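You operate a simulated robot arm through the tools that you are given. There is no shell and no other tool. Be economical: measure what you need, move in short steps, check, and stop when the job is done.

The job below is to be done with a simulated robot arm. You get a single attempt, and the scene is never put back.

JOB
Take the plug jar and put it on the top of the press bench.

It is judged by the outcome, as a careful person would: the job done as asked, and still so three seconds after it is handed in. It fails if anything else is knocked over, pushed out of place, dropped, spilled or broken.

ROBOT AND FRAMES
A 7-joint arm with a two-finger parallel gripper, fixed in place. Base frame: the origin is at the foot of the arm, x ahead of it, y to its left, z up. Readings come in mm, rad, newtons and seconds.
Its first joint turns from -1.152 to 1.152 rad. Payload 2.6 kg.
The TCP is the grasp point between the finger pads, 30 mm short of the fingertips. In the tool frame z runs along the fingers and y along their closing line. The gripper opens to 94 mm. The fingers are 28 mm wide and 10 mm thick; the gripper's body (50 by 96 mm) begins 55 mm behind the TCP.
Orientation is told as [roll, pitch, yaw] about the base's x, y, z axes, in that order, counted from this pose: with the fingers straight down and closing along the base's y, the tool's x points along the base's -x, its y along +y and its z along -z.

CONTROLS
- The arm moves only by the tool servo_tool. Its arguments are lists of equal length, an entry for each row: "grip": the opening, from 0 (shut) to 1 (fully open); "offset": the shift along the tool's x, y, z in units of 300 mm (1.0 is 300 mm), a list of three; "angular": the turn, a rotation vector about the tool's x, y, z in units of 45 degrees (1.0 is 45 degrees), a list of three. In form: {"grip": [grip, ...], "offset": [[tx, ty, tz], ...], "angular": [[ax, ay, az], ...]}. A call has 1 to 12 rows; each row is the pose to reach, as a shift and turn from the pose commanded when the call began, along the tool's axes at that moment. A call with a number of a shift or a turn outside -1 to 1 is refused whole. Each row takes 0.2 s and may step no farther than 50 mm and 0.15 rad from the row before; otherwise, or with a gripper value out of range, the whole call is refused. A pose out of reach is approached as far as the arm can. The call stops where the force on the tool passes 40 N (or 10 N more than at its start, if that is more) or the arm is blocked; 0.2 s more then pass. Each finger travels about 72 mm/s and halts on what it meets, pressing with about 30 N; the grip force reading is that of the motor and also rises with nothing between the fingers. The clock runs only during rows and for 0.2 s after the last one: add rows that repeat a pose to give the fingers time. It gives the time, the measured TCP pose, the force on the tool (base axes), the opening and the grip force at its end, in the units of the frame above (readings bear some noise).
- Cameras (640 x 400 px; columns grow to the right, rows downward): "scene" is fixed at [48.3, 439.2, 579.9]; the picture's right is [-0.66, -0.75, 0.00], its down [-0.33, 0.29, -0.90] and it looks along [0.68, -0.60, -0.43] (base axes); focal length 319 px, centre (320, 200). "wrist" rides on the gripper at [-37, 0, -58] in the tool frame; the picture's right is [0.00, -1.00, 0.00], its down [0.97, 0.00, -0.24] and it looks along [0.24, 0.00, 0.97] (tool axes); focal length 218 px, centre (320, 200). There is no depth. A picture from a camera that has moved, and an enlarged one, comes with that camera's place and axes in the base frame and with its lens.
- snapshot(camera): a new picture of that camera. No time passes.
- enlarge(camera, box): a new picture of the part [left, top, right, bottom] of that camera's present view, enlarged. No time passes.
- job_done(): hands the job in; it is judged then, once.

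Go step by step. Nothing tells you positions but the pictures and the camera data: compare them with the known pose of the tool, close in by small moves and look again before you grip or let go. The budget is 90 turns and 42 pictures, counting those below and the enlarged ones. Unless the task says otherwise, let go and move clear before handing in, and close with one line.

The tools are called after ">>>" by a JSON object that holds its "op" and its "data". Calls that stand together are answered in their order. servo_tool: Moves the arm, as the interface text tells. Its arguments: {"type":"object","properties":{"grip":{"type":"array"},"offset":{"type":"array"},"angular":{"type":"array"}},"required":["grip","offset","angular"]} The other tools are called the same way: snapshot (camera) takes a picture; enlarge (camera, box) takes an enlarged picture of a part of a camera's view; job_done () hands the job in.

At the start:

```text
time_s: 0.0
tcp_pos: [426.5, -20.5, 323.5]
ee_rot: [0.0, 0.0, 0.0]
wrist_force: [0.0, -0.5, -0.6]
grip_width: 93.9
grip_force: 0.0
```

scene: 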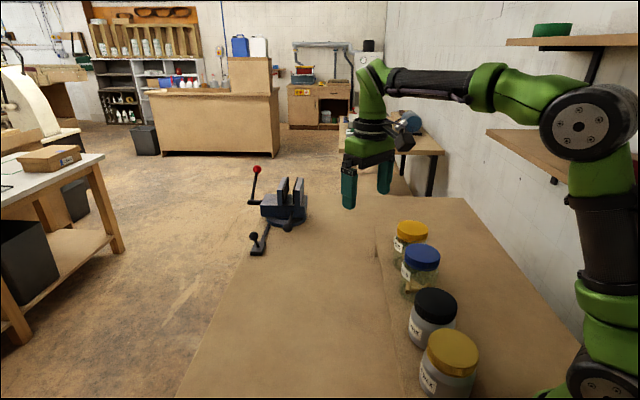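
wrist: 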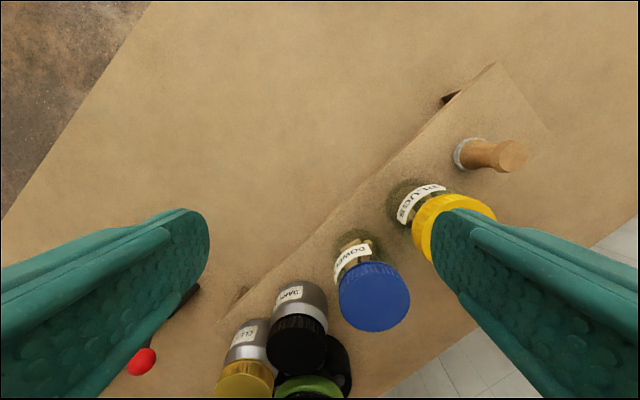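

The jars stand in a row to the right of the arm, and the one labelled PLUGS appears to be the far yellow-lidded one. I'll look closer at the labels and find the press bench.

>>> {"op": "enlarge", "data": {"camera": "scene", "box": [340, 180, 520, 400]}}

>>> {"op": "enlarge", "data": {"camera": "scene", "box": [220, 90, 480, 260]}}

>>> {"op": "enlarge", "data": {"camera": "wrist", "box": [200, 50, 560, 400]}}

>>> {"op": "enlarge", "data": {"camera": "scene", "box": [0, 0, 320, 200]}}

```text
1.82 times, centred on (430, 290) of scene
camera zoom: at [48.3, 439.2, 579.9], right [-0.66, -0.75, 0.0], down [-0.33, 0.29, -0.9], along [0.68, -0.6, -0.43], focal length 581 px, centre (120, 36)
```

zoom: 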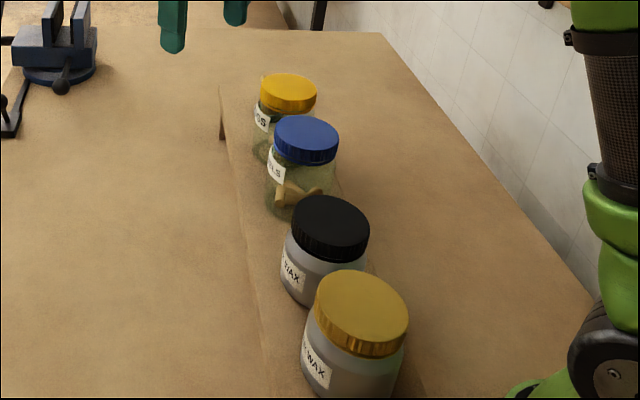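

```text
2.35 times, centred on (350, 175) of scene
camera zoom: at [48.3, 439.2, 579.9], right [-0.66, -0.75, 0.0], down [-0.33, 0.29, -0.9], along [0.68, -0.6, -0.43], focal length 752 px, centre (249, 259)
```

zoom: 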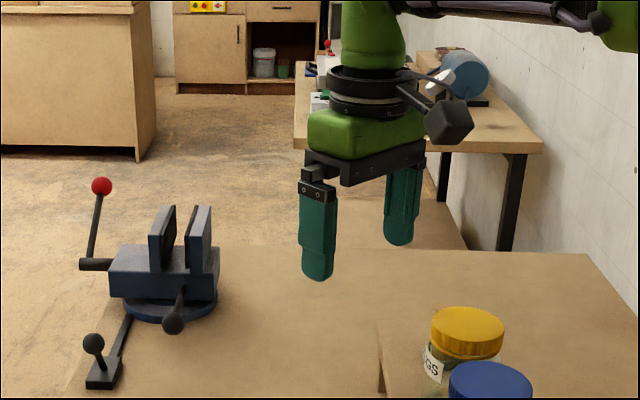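

```text
1.14 times, centred on (380, 225) of wrist
camera zoom: at [462.5, -20.8, 381.6], right [0.0, -1.0, 0.0], down [-0.97, 0.0, 0.24], along [-0.24, 0.0, -0.97], focal length 249 px, centre (251, 171)
```

zoom: 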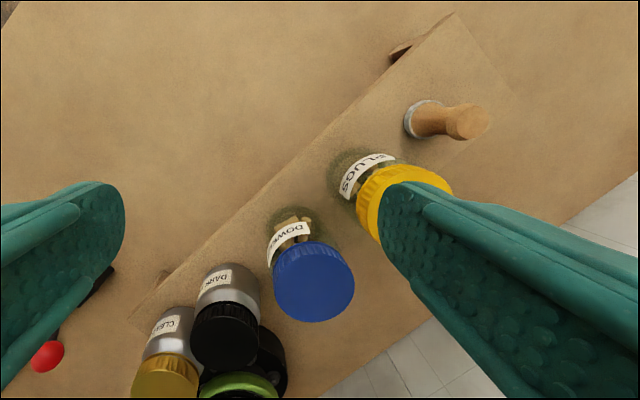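

```text
2.00 times, centred on (160, 100) of scene
camera zoom: at [48.3, 439.2, 579.9], right [-0.66, -0.75, 0.0], down [-0.33, 0.29, -0.9], along [0.68, -0.6, -0.43], focal length 639 px, centre (640, 400)
```

zoom: 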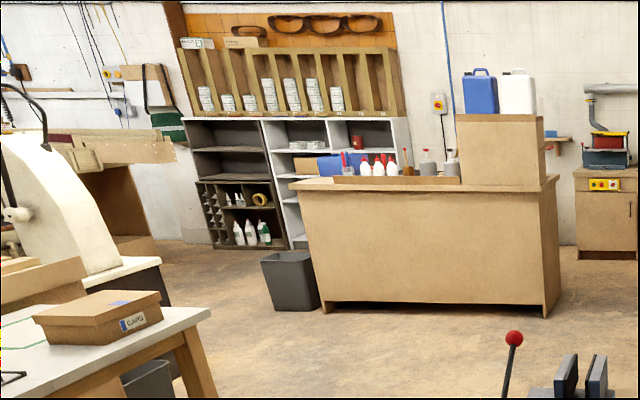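

The plug jar is the yellow-lidded one at about (390, -131), and it stands with the other jars on a slightly raised board. A turned wooden tool sits behind it. No press is visible yet except a red-balled lever at the lower left of the wrist view, so I'll look that way.

>>> {"op": "servo_tool", "data": {"grip": [1, 1, 1, 1], "offset": [[0, 0.1, -0.07], [0, 0.2, -0.14], [0, 0.3, -0.2], [0, 0.4, -0.2]], "angular": [[0, 0, 0], [0, 0, 0], [0, 0, 0], [0, 0, 0]]}}

>>> {"op": "snapshot", "data": {"camera": "wrist"}}

```text
time_s: 1.0
tcp_pos: [424.7, 100.2, 383.1]
ee_rot: [0.0, 0.002, 0.0]
wrist_force: [0.3, 0.3, -0.1]
grip_width: 94.0
grip_force: 0.1
```

```text
35 pictures are left
camera wrist: at [461.8, 99.7, 441.1], right [0.0, -1.0, 0.0], down [-0.97, 0.0, 0.24], along [-0.24, 0.0, -0.97], focal length 218 px, centre (320, 200)
```

wrist: 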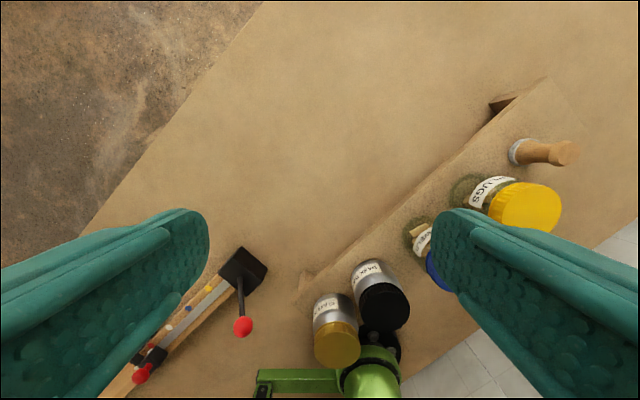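

A fixture with red levers and a wooden strip lies near (250, 190). I'll tilt the camera back toward the base to see it.

>>> {"op": "servo_tool", "data": {"grip": [1, 1, 1, 1], "offset": [[0, 0.1, 0], [0, 0.2, 0], [0, 0.3, 0], [0, 0.33, 0]], "angular": [[0, 0.18, 0], [0, 0.36, 0], [0, 0.54, 0], [0, 0.7, 0]]}}

>>> {"op": "snapshot", "data": {"camera": "wrist"}}

```text
time_s: 2.0
tcp_pos: [366.4, 176.4, 338.5]
ee_rot: [0.0, 0.426, 0.0]
wrist_force: [-0.4, -0.2, 0.6]
grip_width: 93.8
grip_force: 0.1
out of reach, approached as far as the arm can: row 2, 3, 4
```

```text
34 pictures are left
camera wrist: at [422.2, 175.4, 376.8], right [0.0, -1.0, 0.0], down [-0.79, 0.0, 0.62], along [-0.62, 0.0, -0.79], focal length 218 px, centre (320, 200)
```

wrist: 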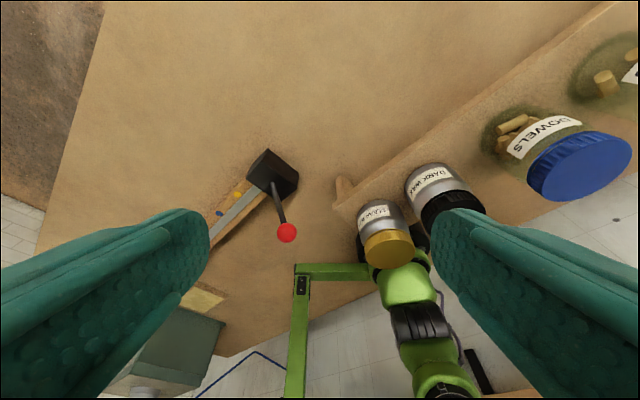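

The board under the jars has small end legs, so it is raised. The fixture on the left has a lever on a black block, and I need a fuller view of it with the tool yawed so the fingers don't hide it.

>>> {"op": "servo_tool", "data": {"grip": [1, 1, 1, 1, 1, 1], "offset": [[0, 0.06, -0.02], [0, 0.12, -0.04], [0, 0.18, -0.06], [0, 0.22, -0.06], [0, 0.22, -0.06], [0, 0.22, -0.06]], "angular": [[0, -0.18, 0], [0, -0.36, 0], [0, -0.36, 0], [0, -0.36, 0], [0, -0.36, 0], [0, -0.36, 0]]}}

>>> {"op": "snapshot", "data": {"camera": "wrist"}}

>>> {"op": "snapshot", "data": {"camera": "scene"}}

```text
time_s: 3.4
tcp_pos: [372.7, 243.9, 355.1]
ee_rot: [-0.003, 0.141, -0.001]
wrist_force: [0.0, 0.0, 0.4]
grip_width: 94.1
grip_force: 0.0
```

```text
33 pictures are left
camera wrist: at [417.4, 242.2, 407.6], right [0.0, -1.0, 0.0], down [-0.93, 0.0, 0.37], along [-0.37, 0.0, -0.93], focal length 218 px, centre (320, 200)
```

wrist: 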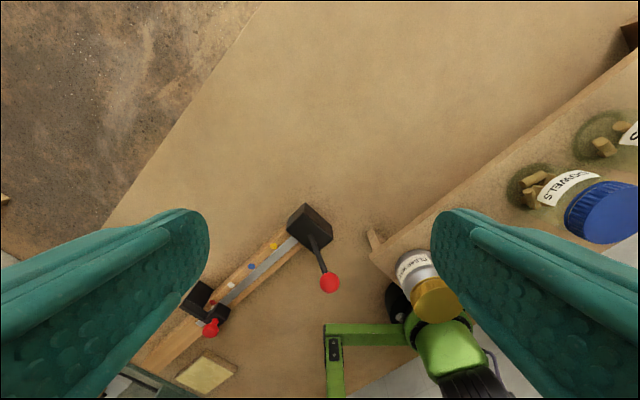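

```text
32 pictures are left
```

scene: 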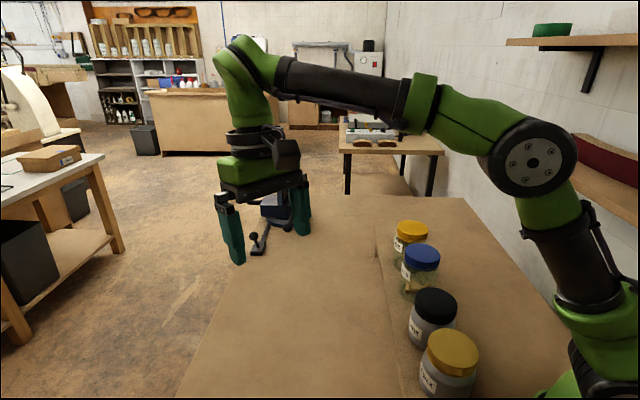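

The fixture spans roughly (250, 258) to (106, 448). I'll enlarge it here, then search the right-hand side for another candidate bench.

>>> {"op": "enlarge", "data": {"camera": "wrist", "box": [120, 190, 360, 390]}}

>>> {"op": "enlarge", "data": {"camera": "scene", "box": [320, 180, 580, 400]}}

>>> {"op": "enlarge", "data": {"camera": "scene", "box": [320, 20, 640, 220]}}

```text
2.00 times, centred on (240, 290) of wrist
camera zoom: at [417.4, 242.2, 407.6], right [0.0, -1.0, 0.0], down [-0.93, 0.0, 0.37], along [-0.37, 0.0, -0.93], focal length 436 px, centre (480, 20)
```

zoom: 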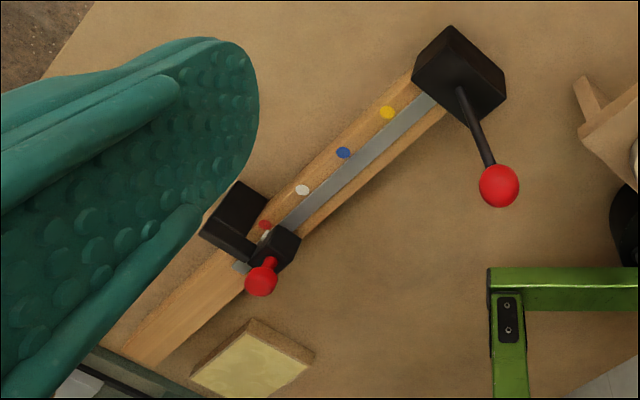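

```text
1.82 times, centred on (450, 290) of scene
camera zoom: at [48.3, 439.2, 579.9], right [-0.66, -0.75, 0.0], down [-0.33, 0.29, -0.9], along [0.68, -0.6, -0.43], focal length 581 px, centre (84, 36)
```

zoom: 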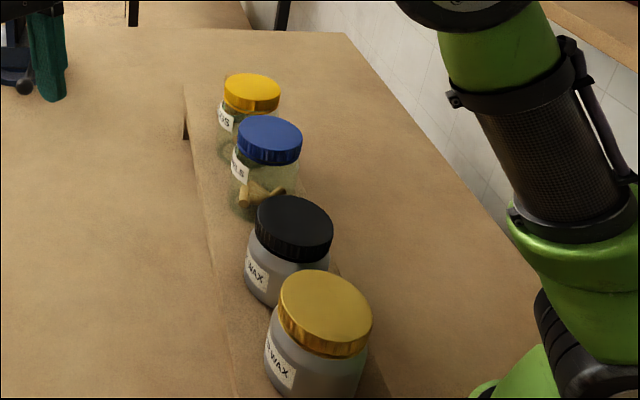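

```text
2.00 times, centred on (480, 120) of scene
camera zoom: at [48.3, 439.2, 579.9], right [-0.66, -0.75, 0.0], down [-0.33, 0.29, -0.9], along [0.68, -0.6, -0.43], focal length 639 px, centre (0, 360)
```

zoom: 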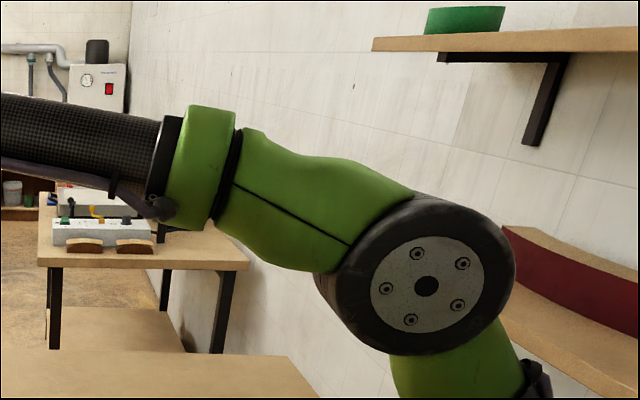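

The left fixture is a clamp bar with levers, which doesn't look like a bench with a top. I'll search the right side and the far side before deciding.

>>> {"op": "servo_tool", "data": {"grip": [1, 1, 1, 1, 1, 1, 1, 1, 1], "offset": [[0, -0.15, -0.06], [0, -0.3, -0.12], [0, -0.45, -0.18], [0, -0.6, -0.2], [0, -0.75, -0.2], [0, -0.9, -0.2], [0, -1.0, -0.2], [0, -1.0, -0.2], [0, -1.0, -0.2]], "angular": [[0, -0.18, 0], [0, -0.18, 0], [0, -0.18, 0], [0, -0.18, 0], [0, -0.18, 0], [0, -0.18, 0], [0, -0.18, 0], [0, -0.18, 0], [0, -0.18, 0]]}}

>>> {"op": "snapshot", "data": {"camera": "wrist"}}

>>> {"op": "snapshot", "data": {"camera": "scene"}}

```text
time_s: 5.4
tcp_pos: [382.2, -56.7, 414.8]
ee_rot: [-0.001, -0.002, 0.002]
wrist_force: [-0.4, 0.0, 0.4]
grip_width: 94.1
grip_force: 0.0
```

```text
28 pictures are left
camera wrist: at [418.3, -56.9, 473.0], right [0.0, -1.0, 0.0], down [-0.97, 0.0, 0.24], along [-0.24, 0.0, -0.97], focal length 218 px, centre (320, 200)
```

wrist: 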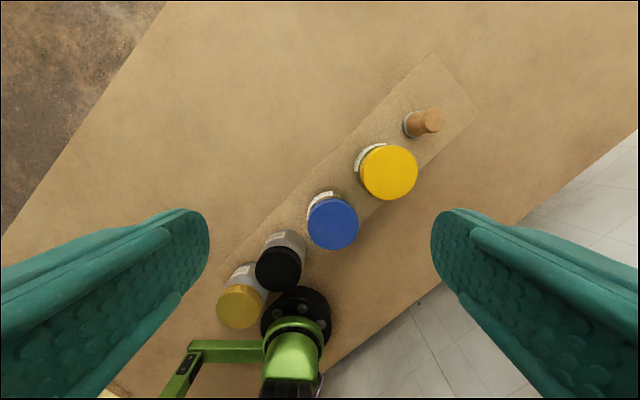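

```text
27 pictures are left
```

scene: 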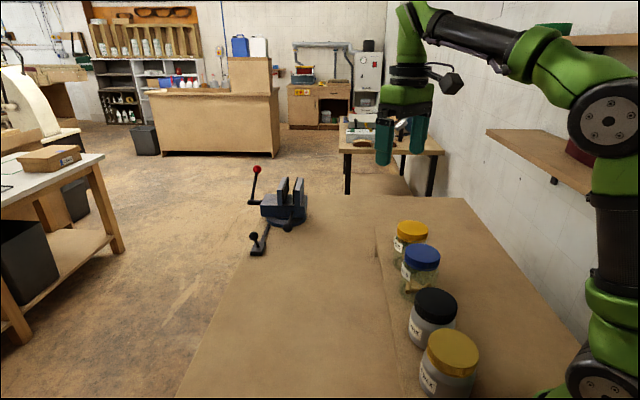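

The whole right side is bare bench top, so the candidates are the main bench surface and the left fixture. I'll look at the left fixture obliquely from nearer to rule it in or out.

>>> {"op": "servo_tool", "data": {"grip": [1, 1, 1, 1, 1, 1, 1], "offset": [[0, 0.15, 0], [0, 0.3, 0], [0, 0.45, 0.05], [0, 0.5, 0.1], [0, 0.5, 0.15], [0, 0.5, 0.15], [0, 0.5, 0.15]], "angular": [[0, 0, 0.18], [0, 0, 0.36], [0, 0, 0.54], [0, 0, 0.72], [0, 0, 0.9], [0, 0, 1.0], [0, 0, 1.0]]}}

>>> {"op": "servo_tool", "data": {"grip": [1, 1, 1, 1, 1], "offset": [[0, 0, 0], [0, 0, 0], [0, 0, 0], [0, 0, 0], [0, 0, 0]], "angular": [[0, 0.18, 0], [0, 0.36, 0], [0, 0.54, 0], [0, 0.65, 0], [0, 0.65, 0]]}}

>>> {"op": "snapshot", "data": {"camera": "wrist"}}

```text
time_s: 7.0
tcp_pos: [381.9, 93.0, 368.4]
ee_rot: [-0.001, 0.0, -0.784]
wrist_force: [-0.1, -0.4, 0.4]
grip_width: 94.1
grip_force: 0.0
```

```text
time_s: 8.2
tcp_pos: [382.7, 93.4, 368.6]
ee_rot: [0.001, 0.511, -0.785]
wrist_force: [-0.8, -0.8, -0.5]
grip_width: 94.3
grip_force: 0.0
```

```text
26 pictures are left
camera wrist: at [423.9, 49.6, 401.7], right [-0.71, -0.71, 0.0], down [-0.52, 0.51, 0.68], along [-0.48, 0.48, -0.73], focal length 218 px, centre (320, 200)
```

wrist: 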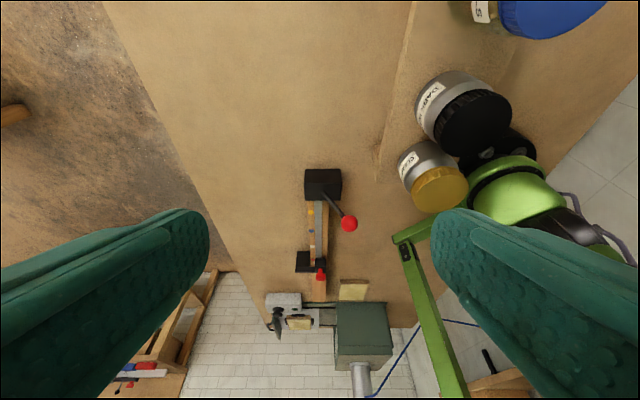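

>>> {"op": "enlarge", "data": {"camera": "wrist", "box": [220, 150, 420, 390]}}

```text
1.67 times, centred on (320, 270) of wrist
camera zoom: at [423.9, 49.6, 401.7], right [-0.71, -0.71, 0.0], down [-0.52, 0.51, 0.68], along [-0.48, 0.48, -0.73], focal length 364 px, centre (320, 83)
```

zoom: 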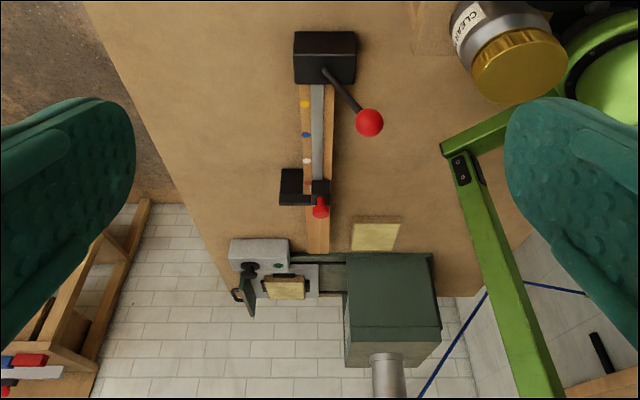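

Triangulating shows the jars stand on a riser whose top is about z=93. The large bench top it stands on is only about z=10, and it carries the vise and the clamp fence. It is the only bench in reach, and it's different from what the jar is on now, so I take it to be the press bench. I'll level the tool and move over the plug jar at about (388, -138), closing across the row.

>>> {"op": "servo_tool", "data": {"grip": [1, 1, 1, 1, 1], "offset": [[0, 0, 0], [0, 0, 0], [0, 0, 0], [0, 0, 0], [0, 0, 0]], "angular": [[0, -0.18, 0], [0, -0.36, 0], [0, -0.54, 0], [0, -0.65, 0], [0, -0.65, 0]]}}

>>> {"op": "servo_tool", "data": {"grip": [1, 1, 1, 1, 1, 1, 1, 1], "offset": [[-0.1, -0.095, 0.04], [-0.2, -0.19, 0.08], [-0.3, -0.28, 0.12], [-0.4, -0.37, 0.16], [-0.5, -0.46, 0.2], [-0.559, -0.53, 0.24], [-0.559, -0.53, 0.26], [-0.559, -0.53, 0.26]], "angular": [[0, 0, 0], [0, 0, 0], [0, 0, 0], [0, 0, 0], [0, 0, 0], [0, 0, 0], [0, 0, 0], [0, 0, 0]]}}

>>> {"op": "snapshot", "data": {"camera": "wrist"}}

>>> {"op": "snapshot", "data": {"camera": "scene"}}

```text
time_s: 9.4
tcp_pos: [381.1, 93.2, 369.6]
ee_rot: [0.001, -0.002, -0.786]
wrist_force: [-0.6, -0.1, -0.7]
grip_width: 94.0
grip_force: 0.0
```

```text
time_s: 11.2
tcp_pos: [388.7, -137.4, 290.5]
ee_rot: [-0.002, 0.0, -0.786]
wrist_force: [-0.3, -0.4, 0.1]
grip_width: 93.9
grip_force: 0.0
```

```text
24 pictures are left
camera wrist: at [413.0, -165.0, 348.7], right [-0.71, -0.71, 0.0], down [-0.69, 0.69, 0.24], along [-0.17, 0.17, -0.97], focal length 218 px, centre (320, 200)
```

wrist: 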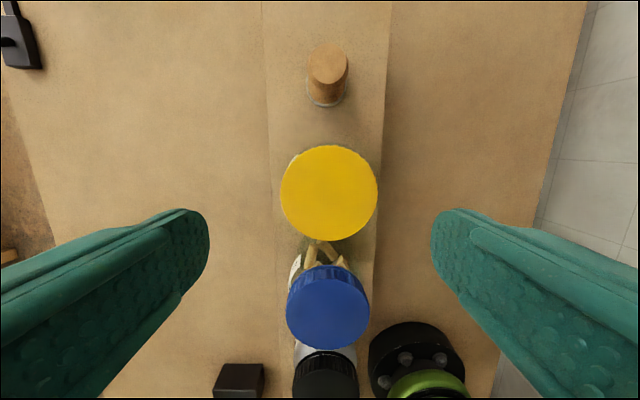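

```text
23 pictures are left
```

scene: 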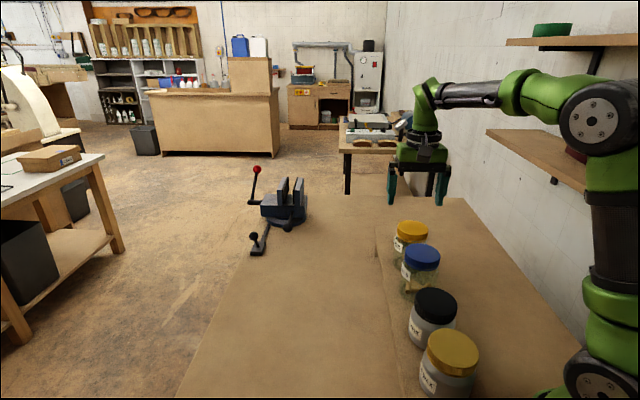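

The plug jar's lid is centred near (389, -148) with its top at about z=205 and a diameter of about 65 mm. I'll centre on it and go down to just above the lid.

>>> {"op": "servo_tool", "data": {"grip": [1, 1, 1, 1], "offset": [[-0.027, -0.025, 0], [-0.027, -0.025, 0.1], [-0.027, -0.025, 0.14], [-0.027, -0.025, 0.14]], "angular": [[0, 0, 0], [0, 0, 0], [0, 0, 0], [0, 0, 0]]}}

>>> {"op": "snapshot", "data": {"camera": "wrist"}}

>>> {"op": "enlarge", "data": {"camera": "scene", "box": [340, 150, 500, 300]}}

```text
time_s: 12.2
tcp_pos: [389.7, -149.0, 248.0]
ee_rot: [0.0, 0.0, -0.785]
wrist_force: [-0.1, -0.2, 0.1]
grip_width: 94.1
grip_force: 0.1
```

```text
22 pictures are left
camera wrist: at [414.2, -175.6, 307.2], right [-0.71, -0.71, 0.0], down [-0.69, 0.69, 0.24], along [-0.17, 0.17, -0.97], focal length 218 px, centre (320, 200)
```

wrist: 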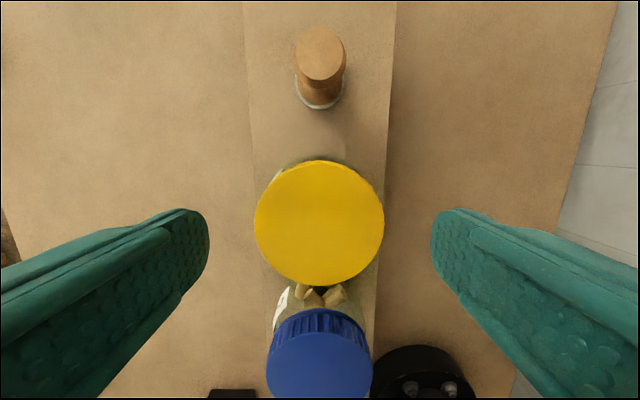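

```text
2.67 times, centred on (420, 225) of scene
camera zoom: at [48.3, 439.2, 579.9], right [-0.66, -0.75, 0.0], down [-0.33, 0.29, -0.9], along [0.68, -0.6, -0.43], focal length 852 px, centre (53, 133)
```

zoom: 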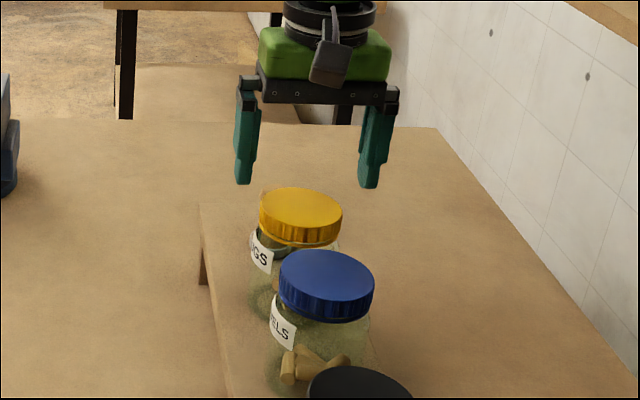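

The fingers straddle the lid evenly and the label reads PLUGS. I'll go down to z≈162 and grip.

>>> {"op": "servo_tool", "data": {"grip": [1, 1, 1, 1], "offset": [[0, 0, 0.1], [0, 0, 0.2], [0, 0, 0.287], [0, 0, 0.287]], "angular": [[0, 0, 0], [0, 0, 0], [0, 0, 0], [0, 0, 0]]}}

>>> {"op": "enlarge", "data": {"camera": "scene", "box": [340, 150, 500, 300]}}

```text
time_s: 13.2
tcp_pos: [389.5, -150.1, 161.7]
ee_rot: [0.0, 0.0, -0.785]
wrist_force: [0.2, -0.5, -0.3]
grip_width: 94.0
grip_force: 0.1
```

```text
2.67 times, centred on (420, 225) of scene
camera zoom: at [48.3, 439.2, 579.9], right [-0.66, -0.75, 0.0], down [-0.33, 0.29, -0.9], along [0.68, -0.6, -0.43], focal length 852 px, centre (53, 133)
```

zoom: 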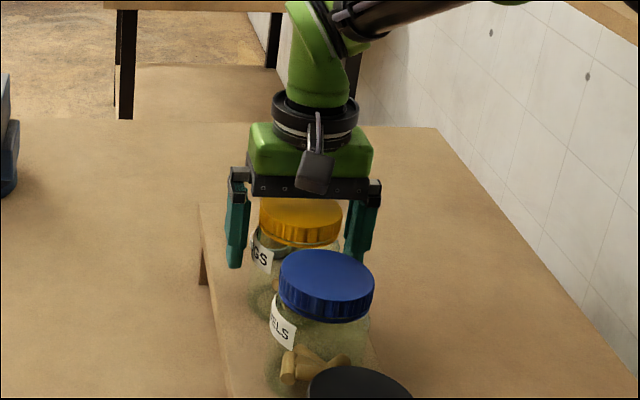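

The fingers are around the jar and clear of its neighbours. I'll close on it.

>>> {"op": "servo_tool", "data": {"grip": [0.85, 0.7, 0.5, 0.3, 0.3, 0.3], "offset": [[0, 0, 0], [0, 0, 0], [0, 0, 0], [0, 0, 0], [0, 0, 0], [0, 0, 0]], "angular": [[0, 0, 0], [0, 0, 0], [0, 0, 0], [0, 0, 0], [0, 0, 0], [0, 0, 0]]}}

>>> {"op": "servo_tool", "data": {"grip": [0.3, 0.3, 0.3, 0.3], "offset": [[0, 0, -0.03], [0, 0, -0.08], [0, 0, -0.15], [0, 0, -0.15]], "angular": [[0, 0, 0], [0, 0, 0], [0, 0, 0], [0, 0, 0]]}}

>>> {"op": "enlarge", "data": {"camera": "scene", "box": [340, 120, 500, 270]}}

```text
time_s: 14.6
tcp_pos: [388.9, -148.5, 163.2]
ee_rot: [0.001, 0.0, -0.786]
wrist_force: [0.6, 0.7, 0.0]
grip_width: 75.1
grip_force: 30.2
```

```text
time_s: 15.6
tcp_pos: [387.5, -148.8, 207.9]
ee_rot: [0.0, 0.0, -0.784]
wrist_force: [-0.3, -0.2, -2.9]
grip_width: 69.2
grip_force: 29.8
```

```text
2.67 times, centred on (420, 195) of scene
camera zoom: at [48.3, 439.2, 579.9], right [-0.66, -0.75, 0.0], down [-0.33, 0.29, -0.9], along [0.68, -0.6, -0.43], focal length 852 px, centre (53, 213)
```

zoom: 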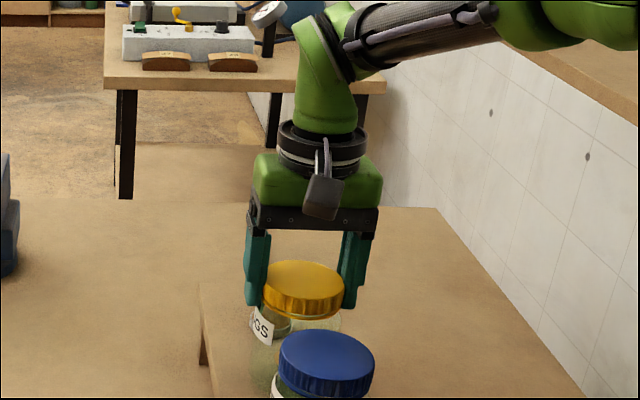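

The grip slid from 75 mm to 69 mm during the lift, so the fingers may have moved up onto the lid. I'll check before moving any further.

>>> {"op": "servo_tool", "data": {"grip": [0.3, 0.3], "offset": [[0, 0, -0.02], [0, 0, -0.02]], "angular": [[0, 0, 0], [0, 0, 0]]}}

>>> {"op": "enlarge", "data": {"camera": "scene", "box": [360, 180, 460, 280]}}

>>> {"op": "snapshot", "data": {"camera": "wrist"}}

```text
time_s: 16.2
tcp_pos: [388.1, -148.1, 214.2]
ee_rot: [0.0, -0.001, -0.785]
wrist_force: [0.5, -0.7, -3.2]
grip_width: 69.0
grip_force: 29.4
```

```text
4.00 times, centred on (410, 230) of scene
camera zoom: at [48.3, 439.2, 579.9], right [-0.66, -0.75, 0.0], down [-0.33, 0.29, -0.9], along [0.68, -0.6, -0.43], focal length 1278 px, centre (-40, 80)
```

zoom: 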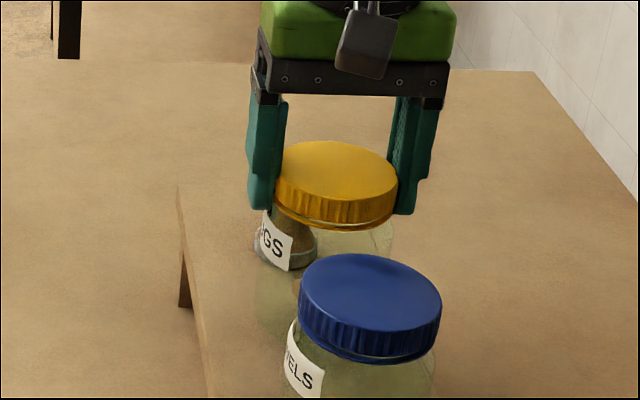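

```text
17 pictures are left
camera wrist: at [413.9, -175.2, 272.6], right [-0.71, -0.71, 0.0], down [-0.69, 0.69, 0.24], along [-0.17, 0.17, -0.97], focal length 218 px, centre (320, 200)
```

wrist: 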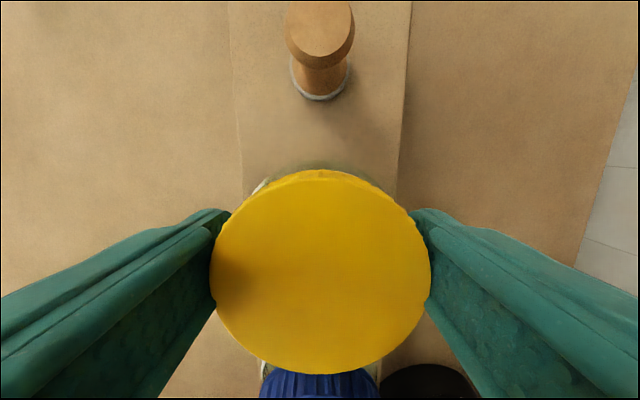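

The lid is now held squarely at 69 mm. The force reading of about 3 N and the picture show the whole jar is about 9 mm off the riser. I'll lift slowly and check that it isn't slipping.

>>> {"op": "servo_tool", "data": {"grip": [0.3, 0.3, 0.3, 0.3, 0.3, 0.3], "offset": [[0, 0, -0.03], [0, 0, -0.06], [0, 0, -0.09], [0, 0, -0.12], [0, 0, -0.13], [0, 0, -0.13]], "angular": [[0, 0, 0], [0, 0, 0], [0, 0, 0], [0, 0, 0], [0, 0, 0], [0, 0, 0]]}}

>>> {"op": "enlarge", "data": {"camera": "scene", "box": [360, 160, 460, 260]}}

```text
time_s: 17.6
tcp_pos: [388.6, -148.4, 251.8]
ee_rot: [0.001, -0.001, -0.785]
wrist_force: [0.2, 0.0, -3.1]
grip_width: 68.8
grip_force: 30.3
```

```text
4.00 times, centred on (410, 210) of scene
camera zoom: at [48.3, 439.2, 579.9], right [-0.66, -0.75, 0.0], down [-0.33, 0.29, -0.9], along [0.68, -0.6, -0.43], focal length 1278 px, centre (-40, 160)
```

zoom: 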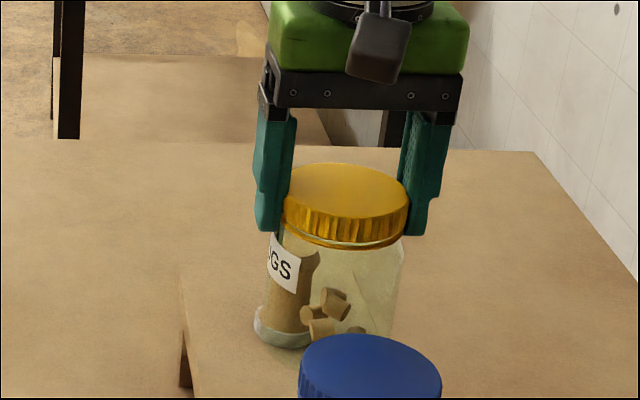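

The jar rises with the gripper without slipping. I'll carry it straight across the riser's front edge and out over the open bench.

>>> {"op": "servo_tool", "data": {"grip": [0.3, 0.3, 0.3, 0.3, 0.3, 0.3, 0.3, 0.3, 0.3, 0.3], "offset": [[0, 0.04, -0.03], [0, 0.12, -0.03], [0, 0.22, -0.03], [0, 0.32, -0.03], [0.05, 0.4, -0.03], [0.13, 0.47, -0.03], [0.2, 0.53, -0.03], [0.25, 0.56, -0.03], [0.27, 0.57, -0.03], [0.27, 0.57, -0.03]], "angular": [[0, 0, 0], [0, 0, 0], [0, 0, 0], [0, 0, 0], [0, 0, 0], [0, 0, 0], [0, 0, 0], [0, 0, 0], [0, 0, 0], [0, 0, 0]]}}

>>> {"op": "snapshot", "data": {"camera": "scene"}}

>>> {"op": "snapshot", "data": {"camera": "wrist"}}

```text
time_s: 19.8
tcp_pos: [452.6, 30.1, 262.2]
ee_rot: [0.0, 0.0, -0.786]
wrist_force: [0.5, -0.3, -2.4]
grip_width: 68.8
grip_force: 30.0
```

```text
15 pictures are left
```

scene: 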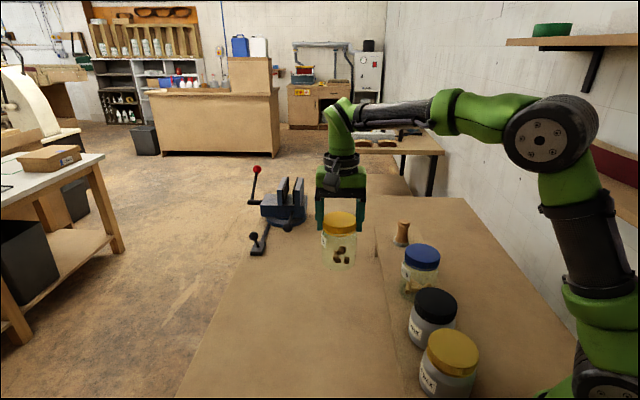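

```text
14 pictures are left
camera wrist: at [477.8, 2.7, 319.9], right [-0.71, -0.71, 0.0], down [-0.69, 0.69, 0.24], along [-0.17, 0.17, -0.97], focal length 218 px, centre (320, 200)
```

wrist: 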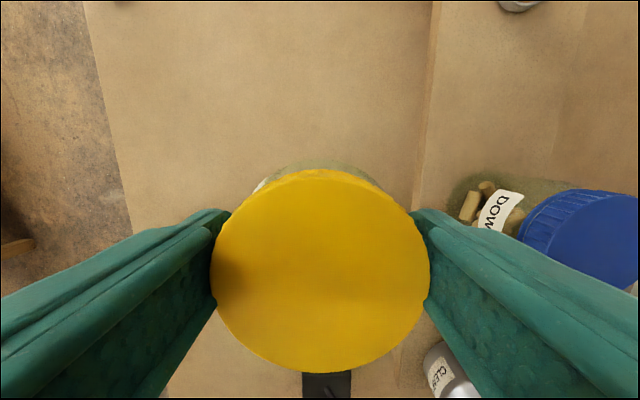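

The jar is over clear bench, well away from the riser, and its base is about 140 mm above the top. I'll go down most of the way and check.

>>> {"op": "servo_tool", "data": {"grip": [0.3, 0.3, 0.3, 0.3, 0.3, 0.3], "offset": [[0, 0, 0.06], [0, 0, 0.15], [0, 0, 0.24], [0, 0, 0.31], [0, 0, 0.35], [0, 0, 0.35]], "angular": [[0, 0, 0], [0, 0, 0], [0, 0, 0], [0, 0, 0], [0, 0, 0], [0, 0, 0]]}}

>>> {"op": "enlarge", "data": {"camera": "scene", "box": [260, 180, 460, 330]}}

```text
time_s: 21.2
tcp_pos: [451.9, 29.3, 156.1]
ee_rot: [0.0, 0.0, -0.785]
wrist_force: [0.1, 0.2, -1.7]
grip_width: 68.8
grip_force: 30.2
```

```text
2.67 times, centred on (360, 255) of scene
camera zoom: at [48.3, 439.2, 579.9], right [-0.66, -0.75, 0.0], down [-0.33, 0.29, -0.9], along [0.68, -0.6, -0.43], focal length 852 px, centre (213, 53)
```

zoom: 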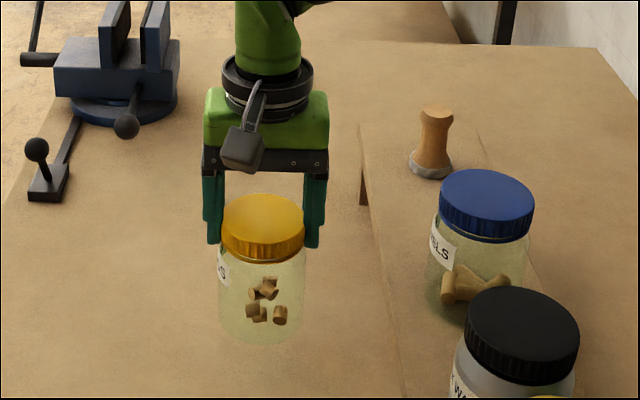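

>>> {"op": "servo_tool", "data": {"grip": [0.3, 0.3, 0.3, 0.3], "offset": [[0, 0, 0.025], [0, 0, 0.05], [0, 0, 0.07], [0, 0, 0.07]], "angular": [[0, 0, 0], [0, 0, 0], [0, 0, 0], [0, 0, 0]]}}

>>> {"op": "enlarge", "data": {"camera": "scene", "box": [260, 180, 460, 330]}}

```text
time_s: 22.2
tcp_pos: [451.8, 28.7, 135.0]
ee_rot: [0.001, -0.001, -0.785]
wrist_force: [0.4, -0.5, -1.9]
grip_width: 69.2
grip_force: 30.4
```

```text
2.67 times, centred on (360, 255) of scene
camera zoom: at [48.3, 439.2, 579.9], right [-0.66, -0.75, 0.0], down [-0.33, 0.29, -0.9], along [0.68, -0.6, -0.43], focal length 852 px, centre (213, 53)
```

zoom: 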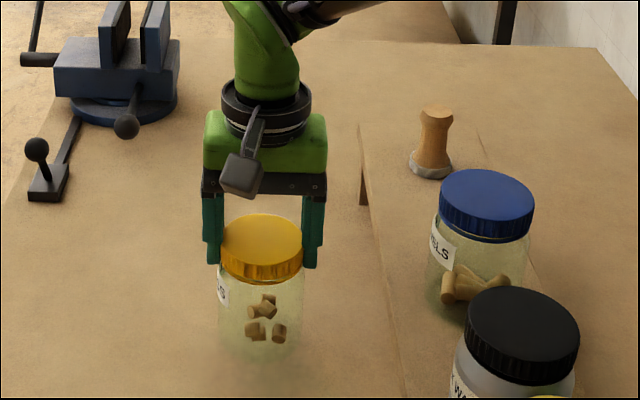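

>>> {"op": "servo_tool", "data": {"grip": [0.3, 0.3, 0.3, 0.3], "offset": [[0, 0, 0.01], [0, 0, 0.02], [0, 0, 0.03], [0, 0, 0.03]], "angular": [[0, 0, 0], [0, 0, 0], [0, 0, 0], [0, 0, 0]]}}

>>> {"op": "servo_tool", "data": {"grip": [0.3, 0.3, 0.3], "offset": [[0, 0, 0.007], [0, 0, 0.013], [0, 0, 0.013]], "angular": [[0, 0, 0], [0, 0, 0], [0, 0, 0]]}}

```text
time_s: 23.2
tcp_pos: [452.3, 28.4, 126.8]
ee_rot: [0.0, -0.001, -0.786]
wrist_force: [-0.4, 0.5, -2.4]
grip_width: 68.8
grip_force: 29.9
```

```text
time_s: 24.0
tcp_pos: [451.5, 30.3, 121.8]
ee_rot: [0.0, 0.0, -0.785]
wrist_force: [1.0, -0.5, -2.8]
grip_width: 68.7
grip_force: 30.4
```

Still about 3 N, so the jar is still hanging. I'll keep lowering in small steps.

>>> {"op": "servo_tool", "data": {"grip": [0.3, 0.3, 0.3], "offset": [[0, 0, 0.007], [0, 0, 0.013], [0, 0, 0.013]], "angular": [[0, 0, 0], [0, 0, 0], [0, 0, 0]]}}

>>> {"op": "enlarge", "data": {"camera": "scene", "box": [300, 220, 400, 320]}}

```text
time_s: 24.8
tcp_pos: [451.4, 29.7, 118.7]
ee_rot: [0.0, 0.002, -0.787]
wrist_force: [0.5, -0.2, -1.9]
grip_width: 68.7
grip_force: 29.9
```

```text
4.00 times, centred on (350, 270) of scene
camera zoom: at [48.3, 439.2, 579.9], right [-0.66, -0.75, 0.0], down [-0.33, 0.29, -0.9], along [0.68, -0.6, -0.43], focal length 1278 px, centre (200, -80)
```

zoom: 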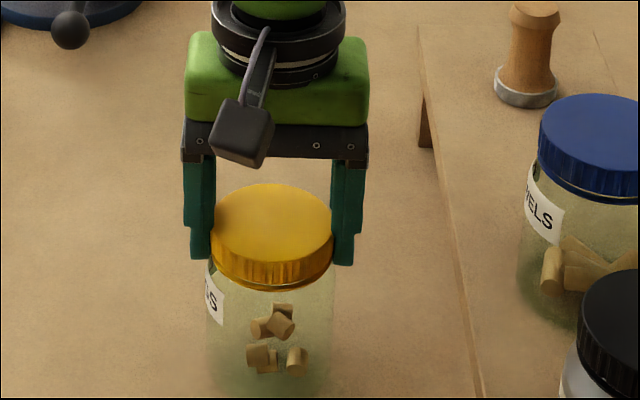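

>>> {"op": "servo_tool", "data": {"grip": [0.3, 0.3, 0.3], "offset": [[0, 0, 0.007], [0, 0, 0.013], [0, 0, 0.013]], "angular": [[0, 0, 0], [0, 0, 0], [0, 0, 0]]}}

>>> {"op": "servo_tool", "data": {"grip": [0.3, 0.3, 0.3], "offset": [[0, 0, 0.007], [0, 0, 0.013], [0, 0, 0.013]], "angular": [[0, 0, 0], [0, 0, 0], [0, 0, 0]]}}

```text
time_s: 25.6
tcp_pos: [451.9, 28.9, 114.2]
ee_rot: [0.0, 0.0, -0.786]
wrist_force: [-0.3, 0.4, -2.4]
grip_width: 68.5
grip_force: 30.1
```

```text
time_s: 26.4
tcp_pos: [451.2, 29.0, 110.7]
ee_rot: [0.0, -0.001, -0.787]
wrist_force: [0.0, -1.3, -2.5]
grip_width: 68.7
grip_force: 30.2
```

>>> {"op": "servo_tool", "data": {"grip": [0.3, 0.3, 0.3], "offset": [[0, 0, 0.007], [0, 0, 0.013], [0, 0, 0.013]], "angular": [[0, 0, 0], [0, 0, 0], [0, 0, 0]]}}

>>> {"op": "enlarge", "data": {"camera": "scene", "box": [300, 230, 400, 330]}}

```text
time_s: 27.2
tcp_pos: [452.3, 30.4, 106.9]
ee_rot: [-0.001, -0.002, -0.786]
wrist_force: [-4.0, -0.9, 7.6]
grip_width: 68.6
grip_force: 29.9
```

```text
4.00 times, centred on (350, 280) of scene
camera zoom: at [48.2, 439.2, 579.9], right [-0.66, -0.75, 0.0], down [-0.33, 0.29, -0.9], along [0.68, -0.6, -0.43], focal length 1278 px, centre (200, -120)
```

zoom: 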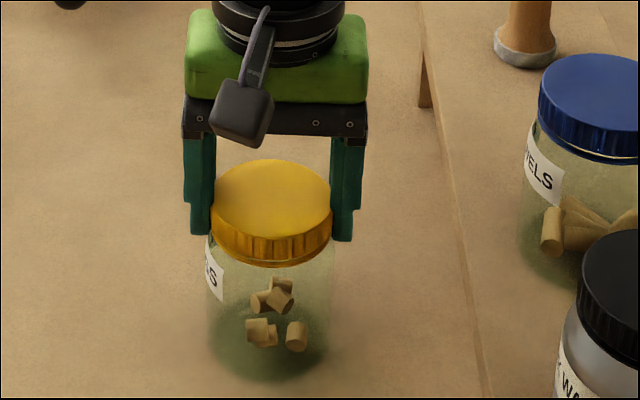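

The force has flipped to +7.6 N and a contact shadow shows under the jar, so it is standing on the bench. I'll ease off slightly, open the fingers and rise straight up.

>>> {"op": "servo_tool", "data": {"grip": [0.3, 0.73, 0.8, 1, 1, 1], "offset": [[0, 0, -0.003], [0, 0, -0.003], [0, 0, -0.003], [0, 0, -0.003], [0, 0, -0.003], [0, 0, -0.003]], "angular": [[0, 0, 0], [0, 0, 0], [0, 0, 0], [0, 0, 0], [0, 0, 0], [0, 0, 0]]}}

>>> {"op": "enlarge", "data": {"camera": "scene", "box": [300, 230, 400, 330]}}

```text
time_s: 28.6
tcp_pos: [451.8, 29.5, 108.4]
ee_rot: [0.002, -0.001, -0.785]
wrist_force: [0.3, -0.8, -0.4]
grip_width: 93.8
grip_force: 0.0
```

```text
4.00 times, centred on (350, 280) of scene
camera zoom: at [48.3, 439.2, 579.9], right [-0.66, -0.75, 0.0], down [-0.33, 0.29, -0.9], along [0.68, -0.6, -0.43], focal length 1278 px, centre (200, -120)
```

zoom: 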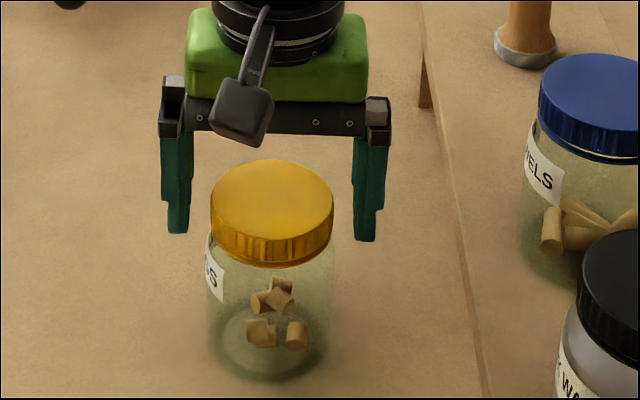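

The jar stands upright and both fingers are clear of it. I'll rise straight up.

>>> {"op": "servo_tool", "data": {"grip": [1, 1, 1, 1, 1, 1], "offset": [[0, 0, -0.06], [0, 0, -0.16], [0, 0, -0.3], [0, 0, -0.45], [0, 0, -0.55], [0, 0, -0.55]], "angular": [[0, 0, 0], [0, 0, 0], [0, 0, 0], [0, 0, 0], [0, 0, 0], [0, 0, 0]]}}

>>> {"op": "snapshot", "data": {"camera": "scene"}}

>>> {"op": "snapshot", "data": {"camera": "wrist"}}

```text
time_s: 30.0
tcp_pos: [451.3, 29.4, 273.8]
ee_rot: [0.0, 0.001, -0.784]
wrist_force: [0.5, 0.1, -0.4]
grip_width: 94.0
grip_force: 0.0
```

```text
8 pictures are left
```

scene: 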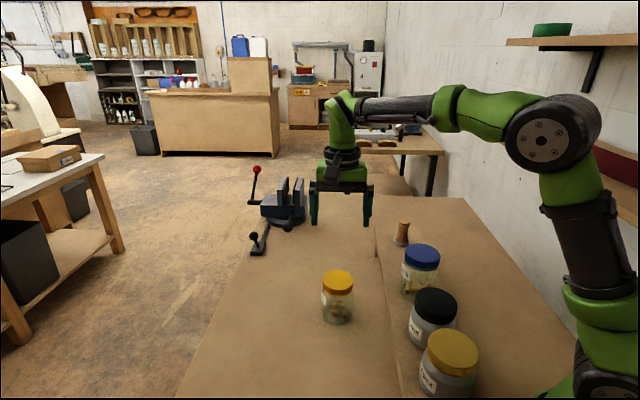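

```text
7 pictures are left
camera wrist: at [476.5, 2.6, 332.2], right [-0.71, -0.71, 0.0], down [-0.69, 0.69, 0.24], along [-0.17, 0.17, -0.97], focal length 218 px, centre (320, 200)
```

wrist: 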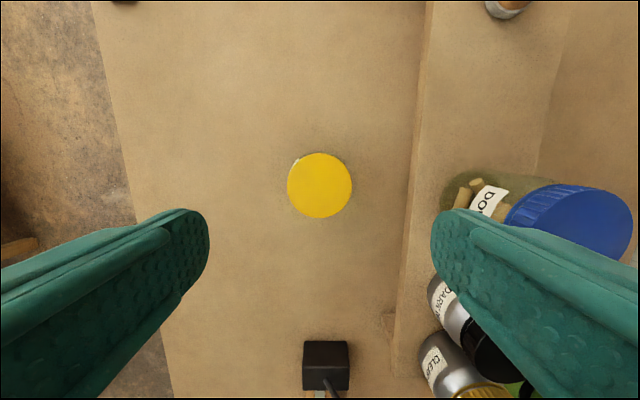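

The plug jar stands upright on the bench top, the other jars and tools are where they were, and the gripper is clear. I'm handing it in.

>>> {"op": "job_done", "data": {}}

```text
The job is handed in.
```

I put the plug jar upright on the open top of the large bench, let go and moved the arm clear. Nothing is labelled "press bench", so I took it to be that bench, the one with the vise and clamp fence, because it was the only other bench in reach.
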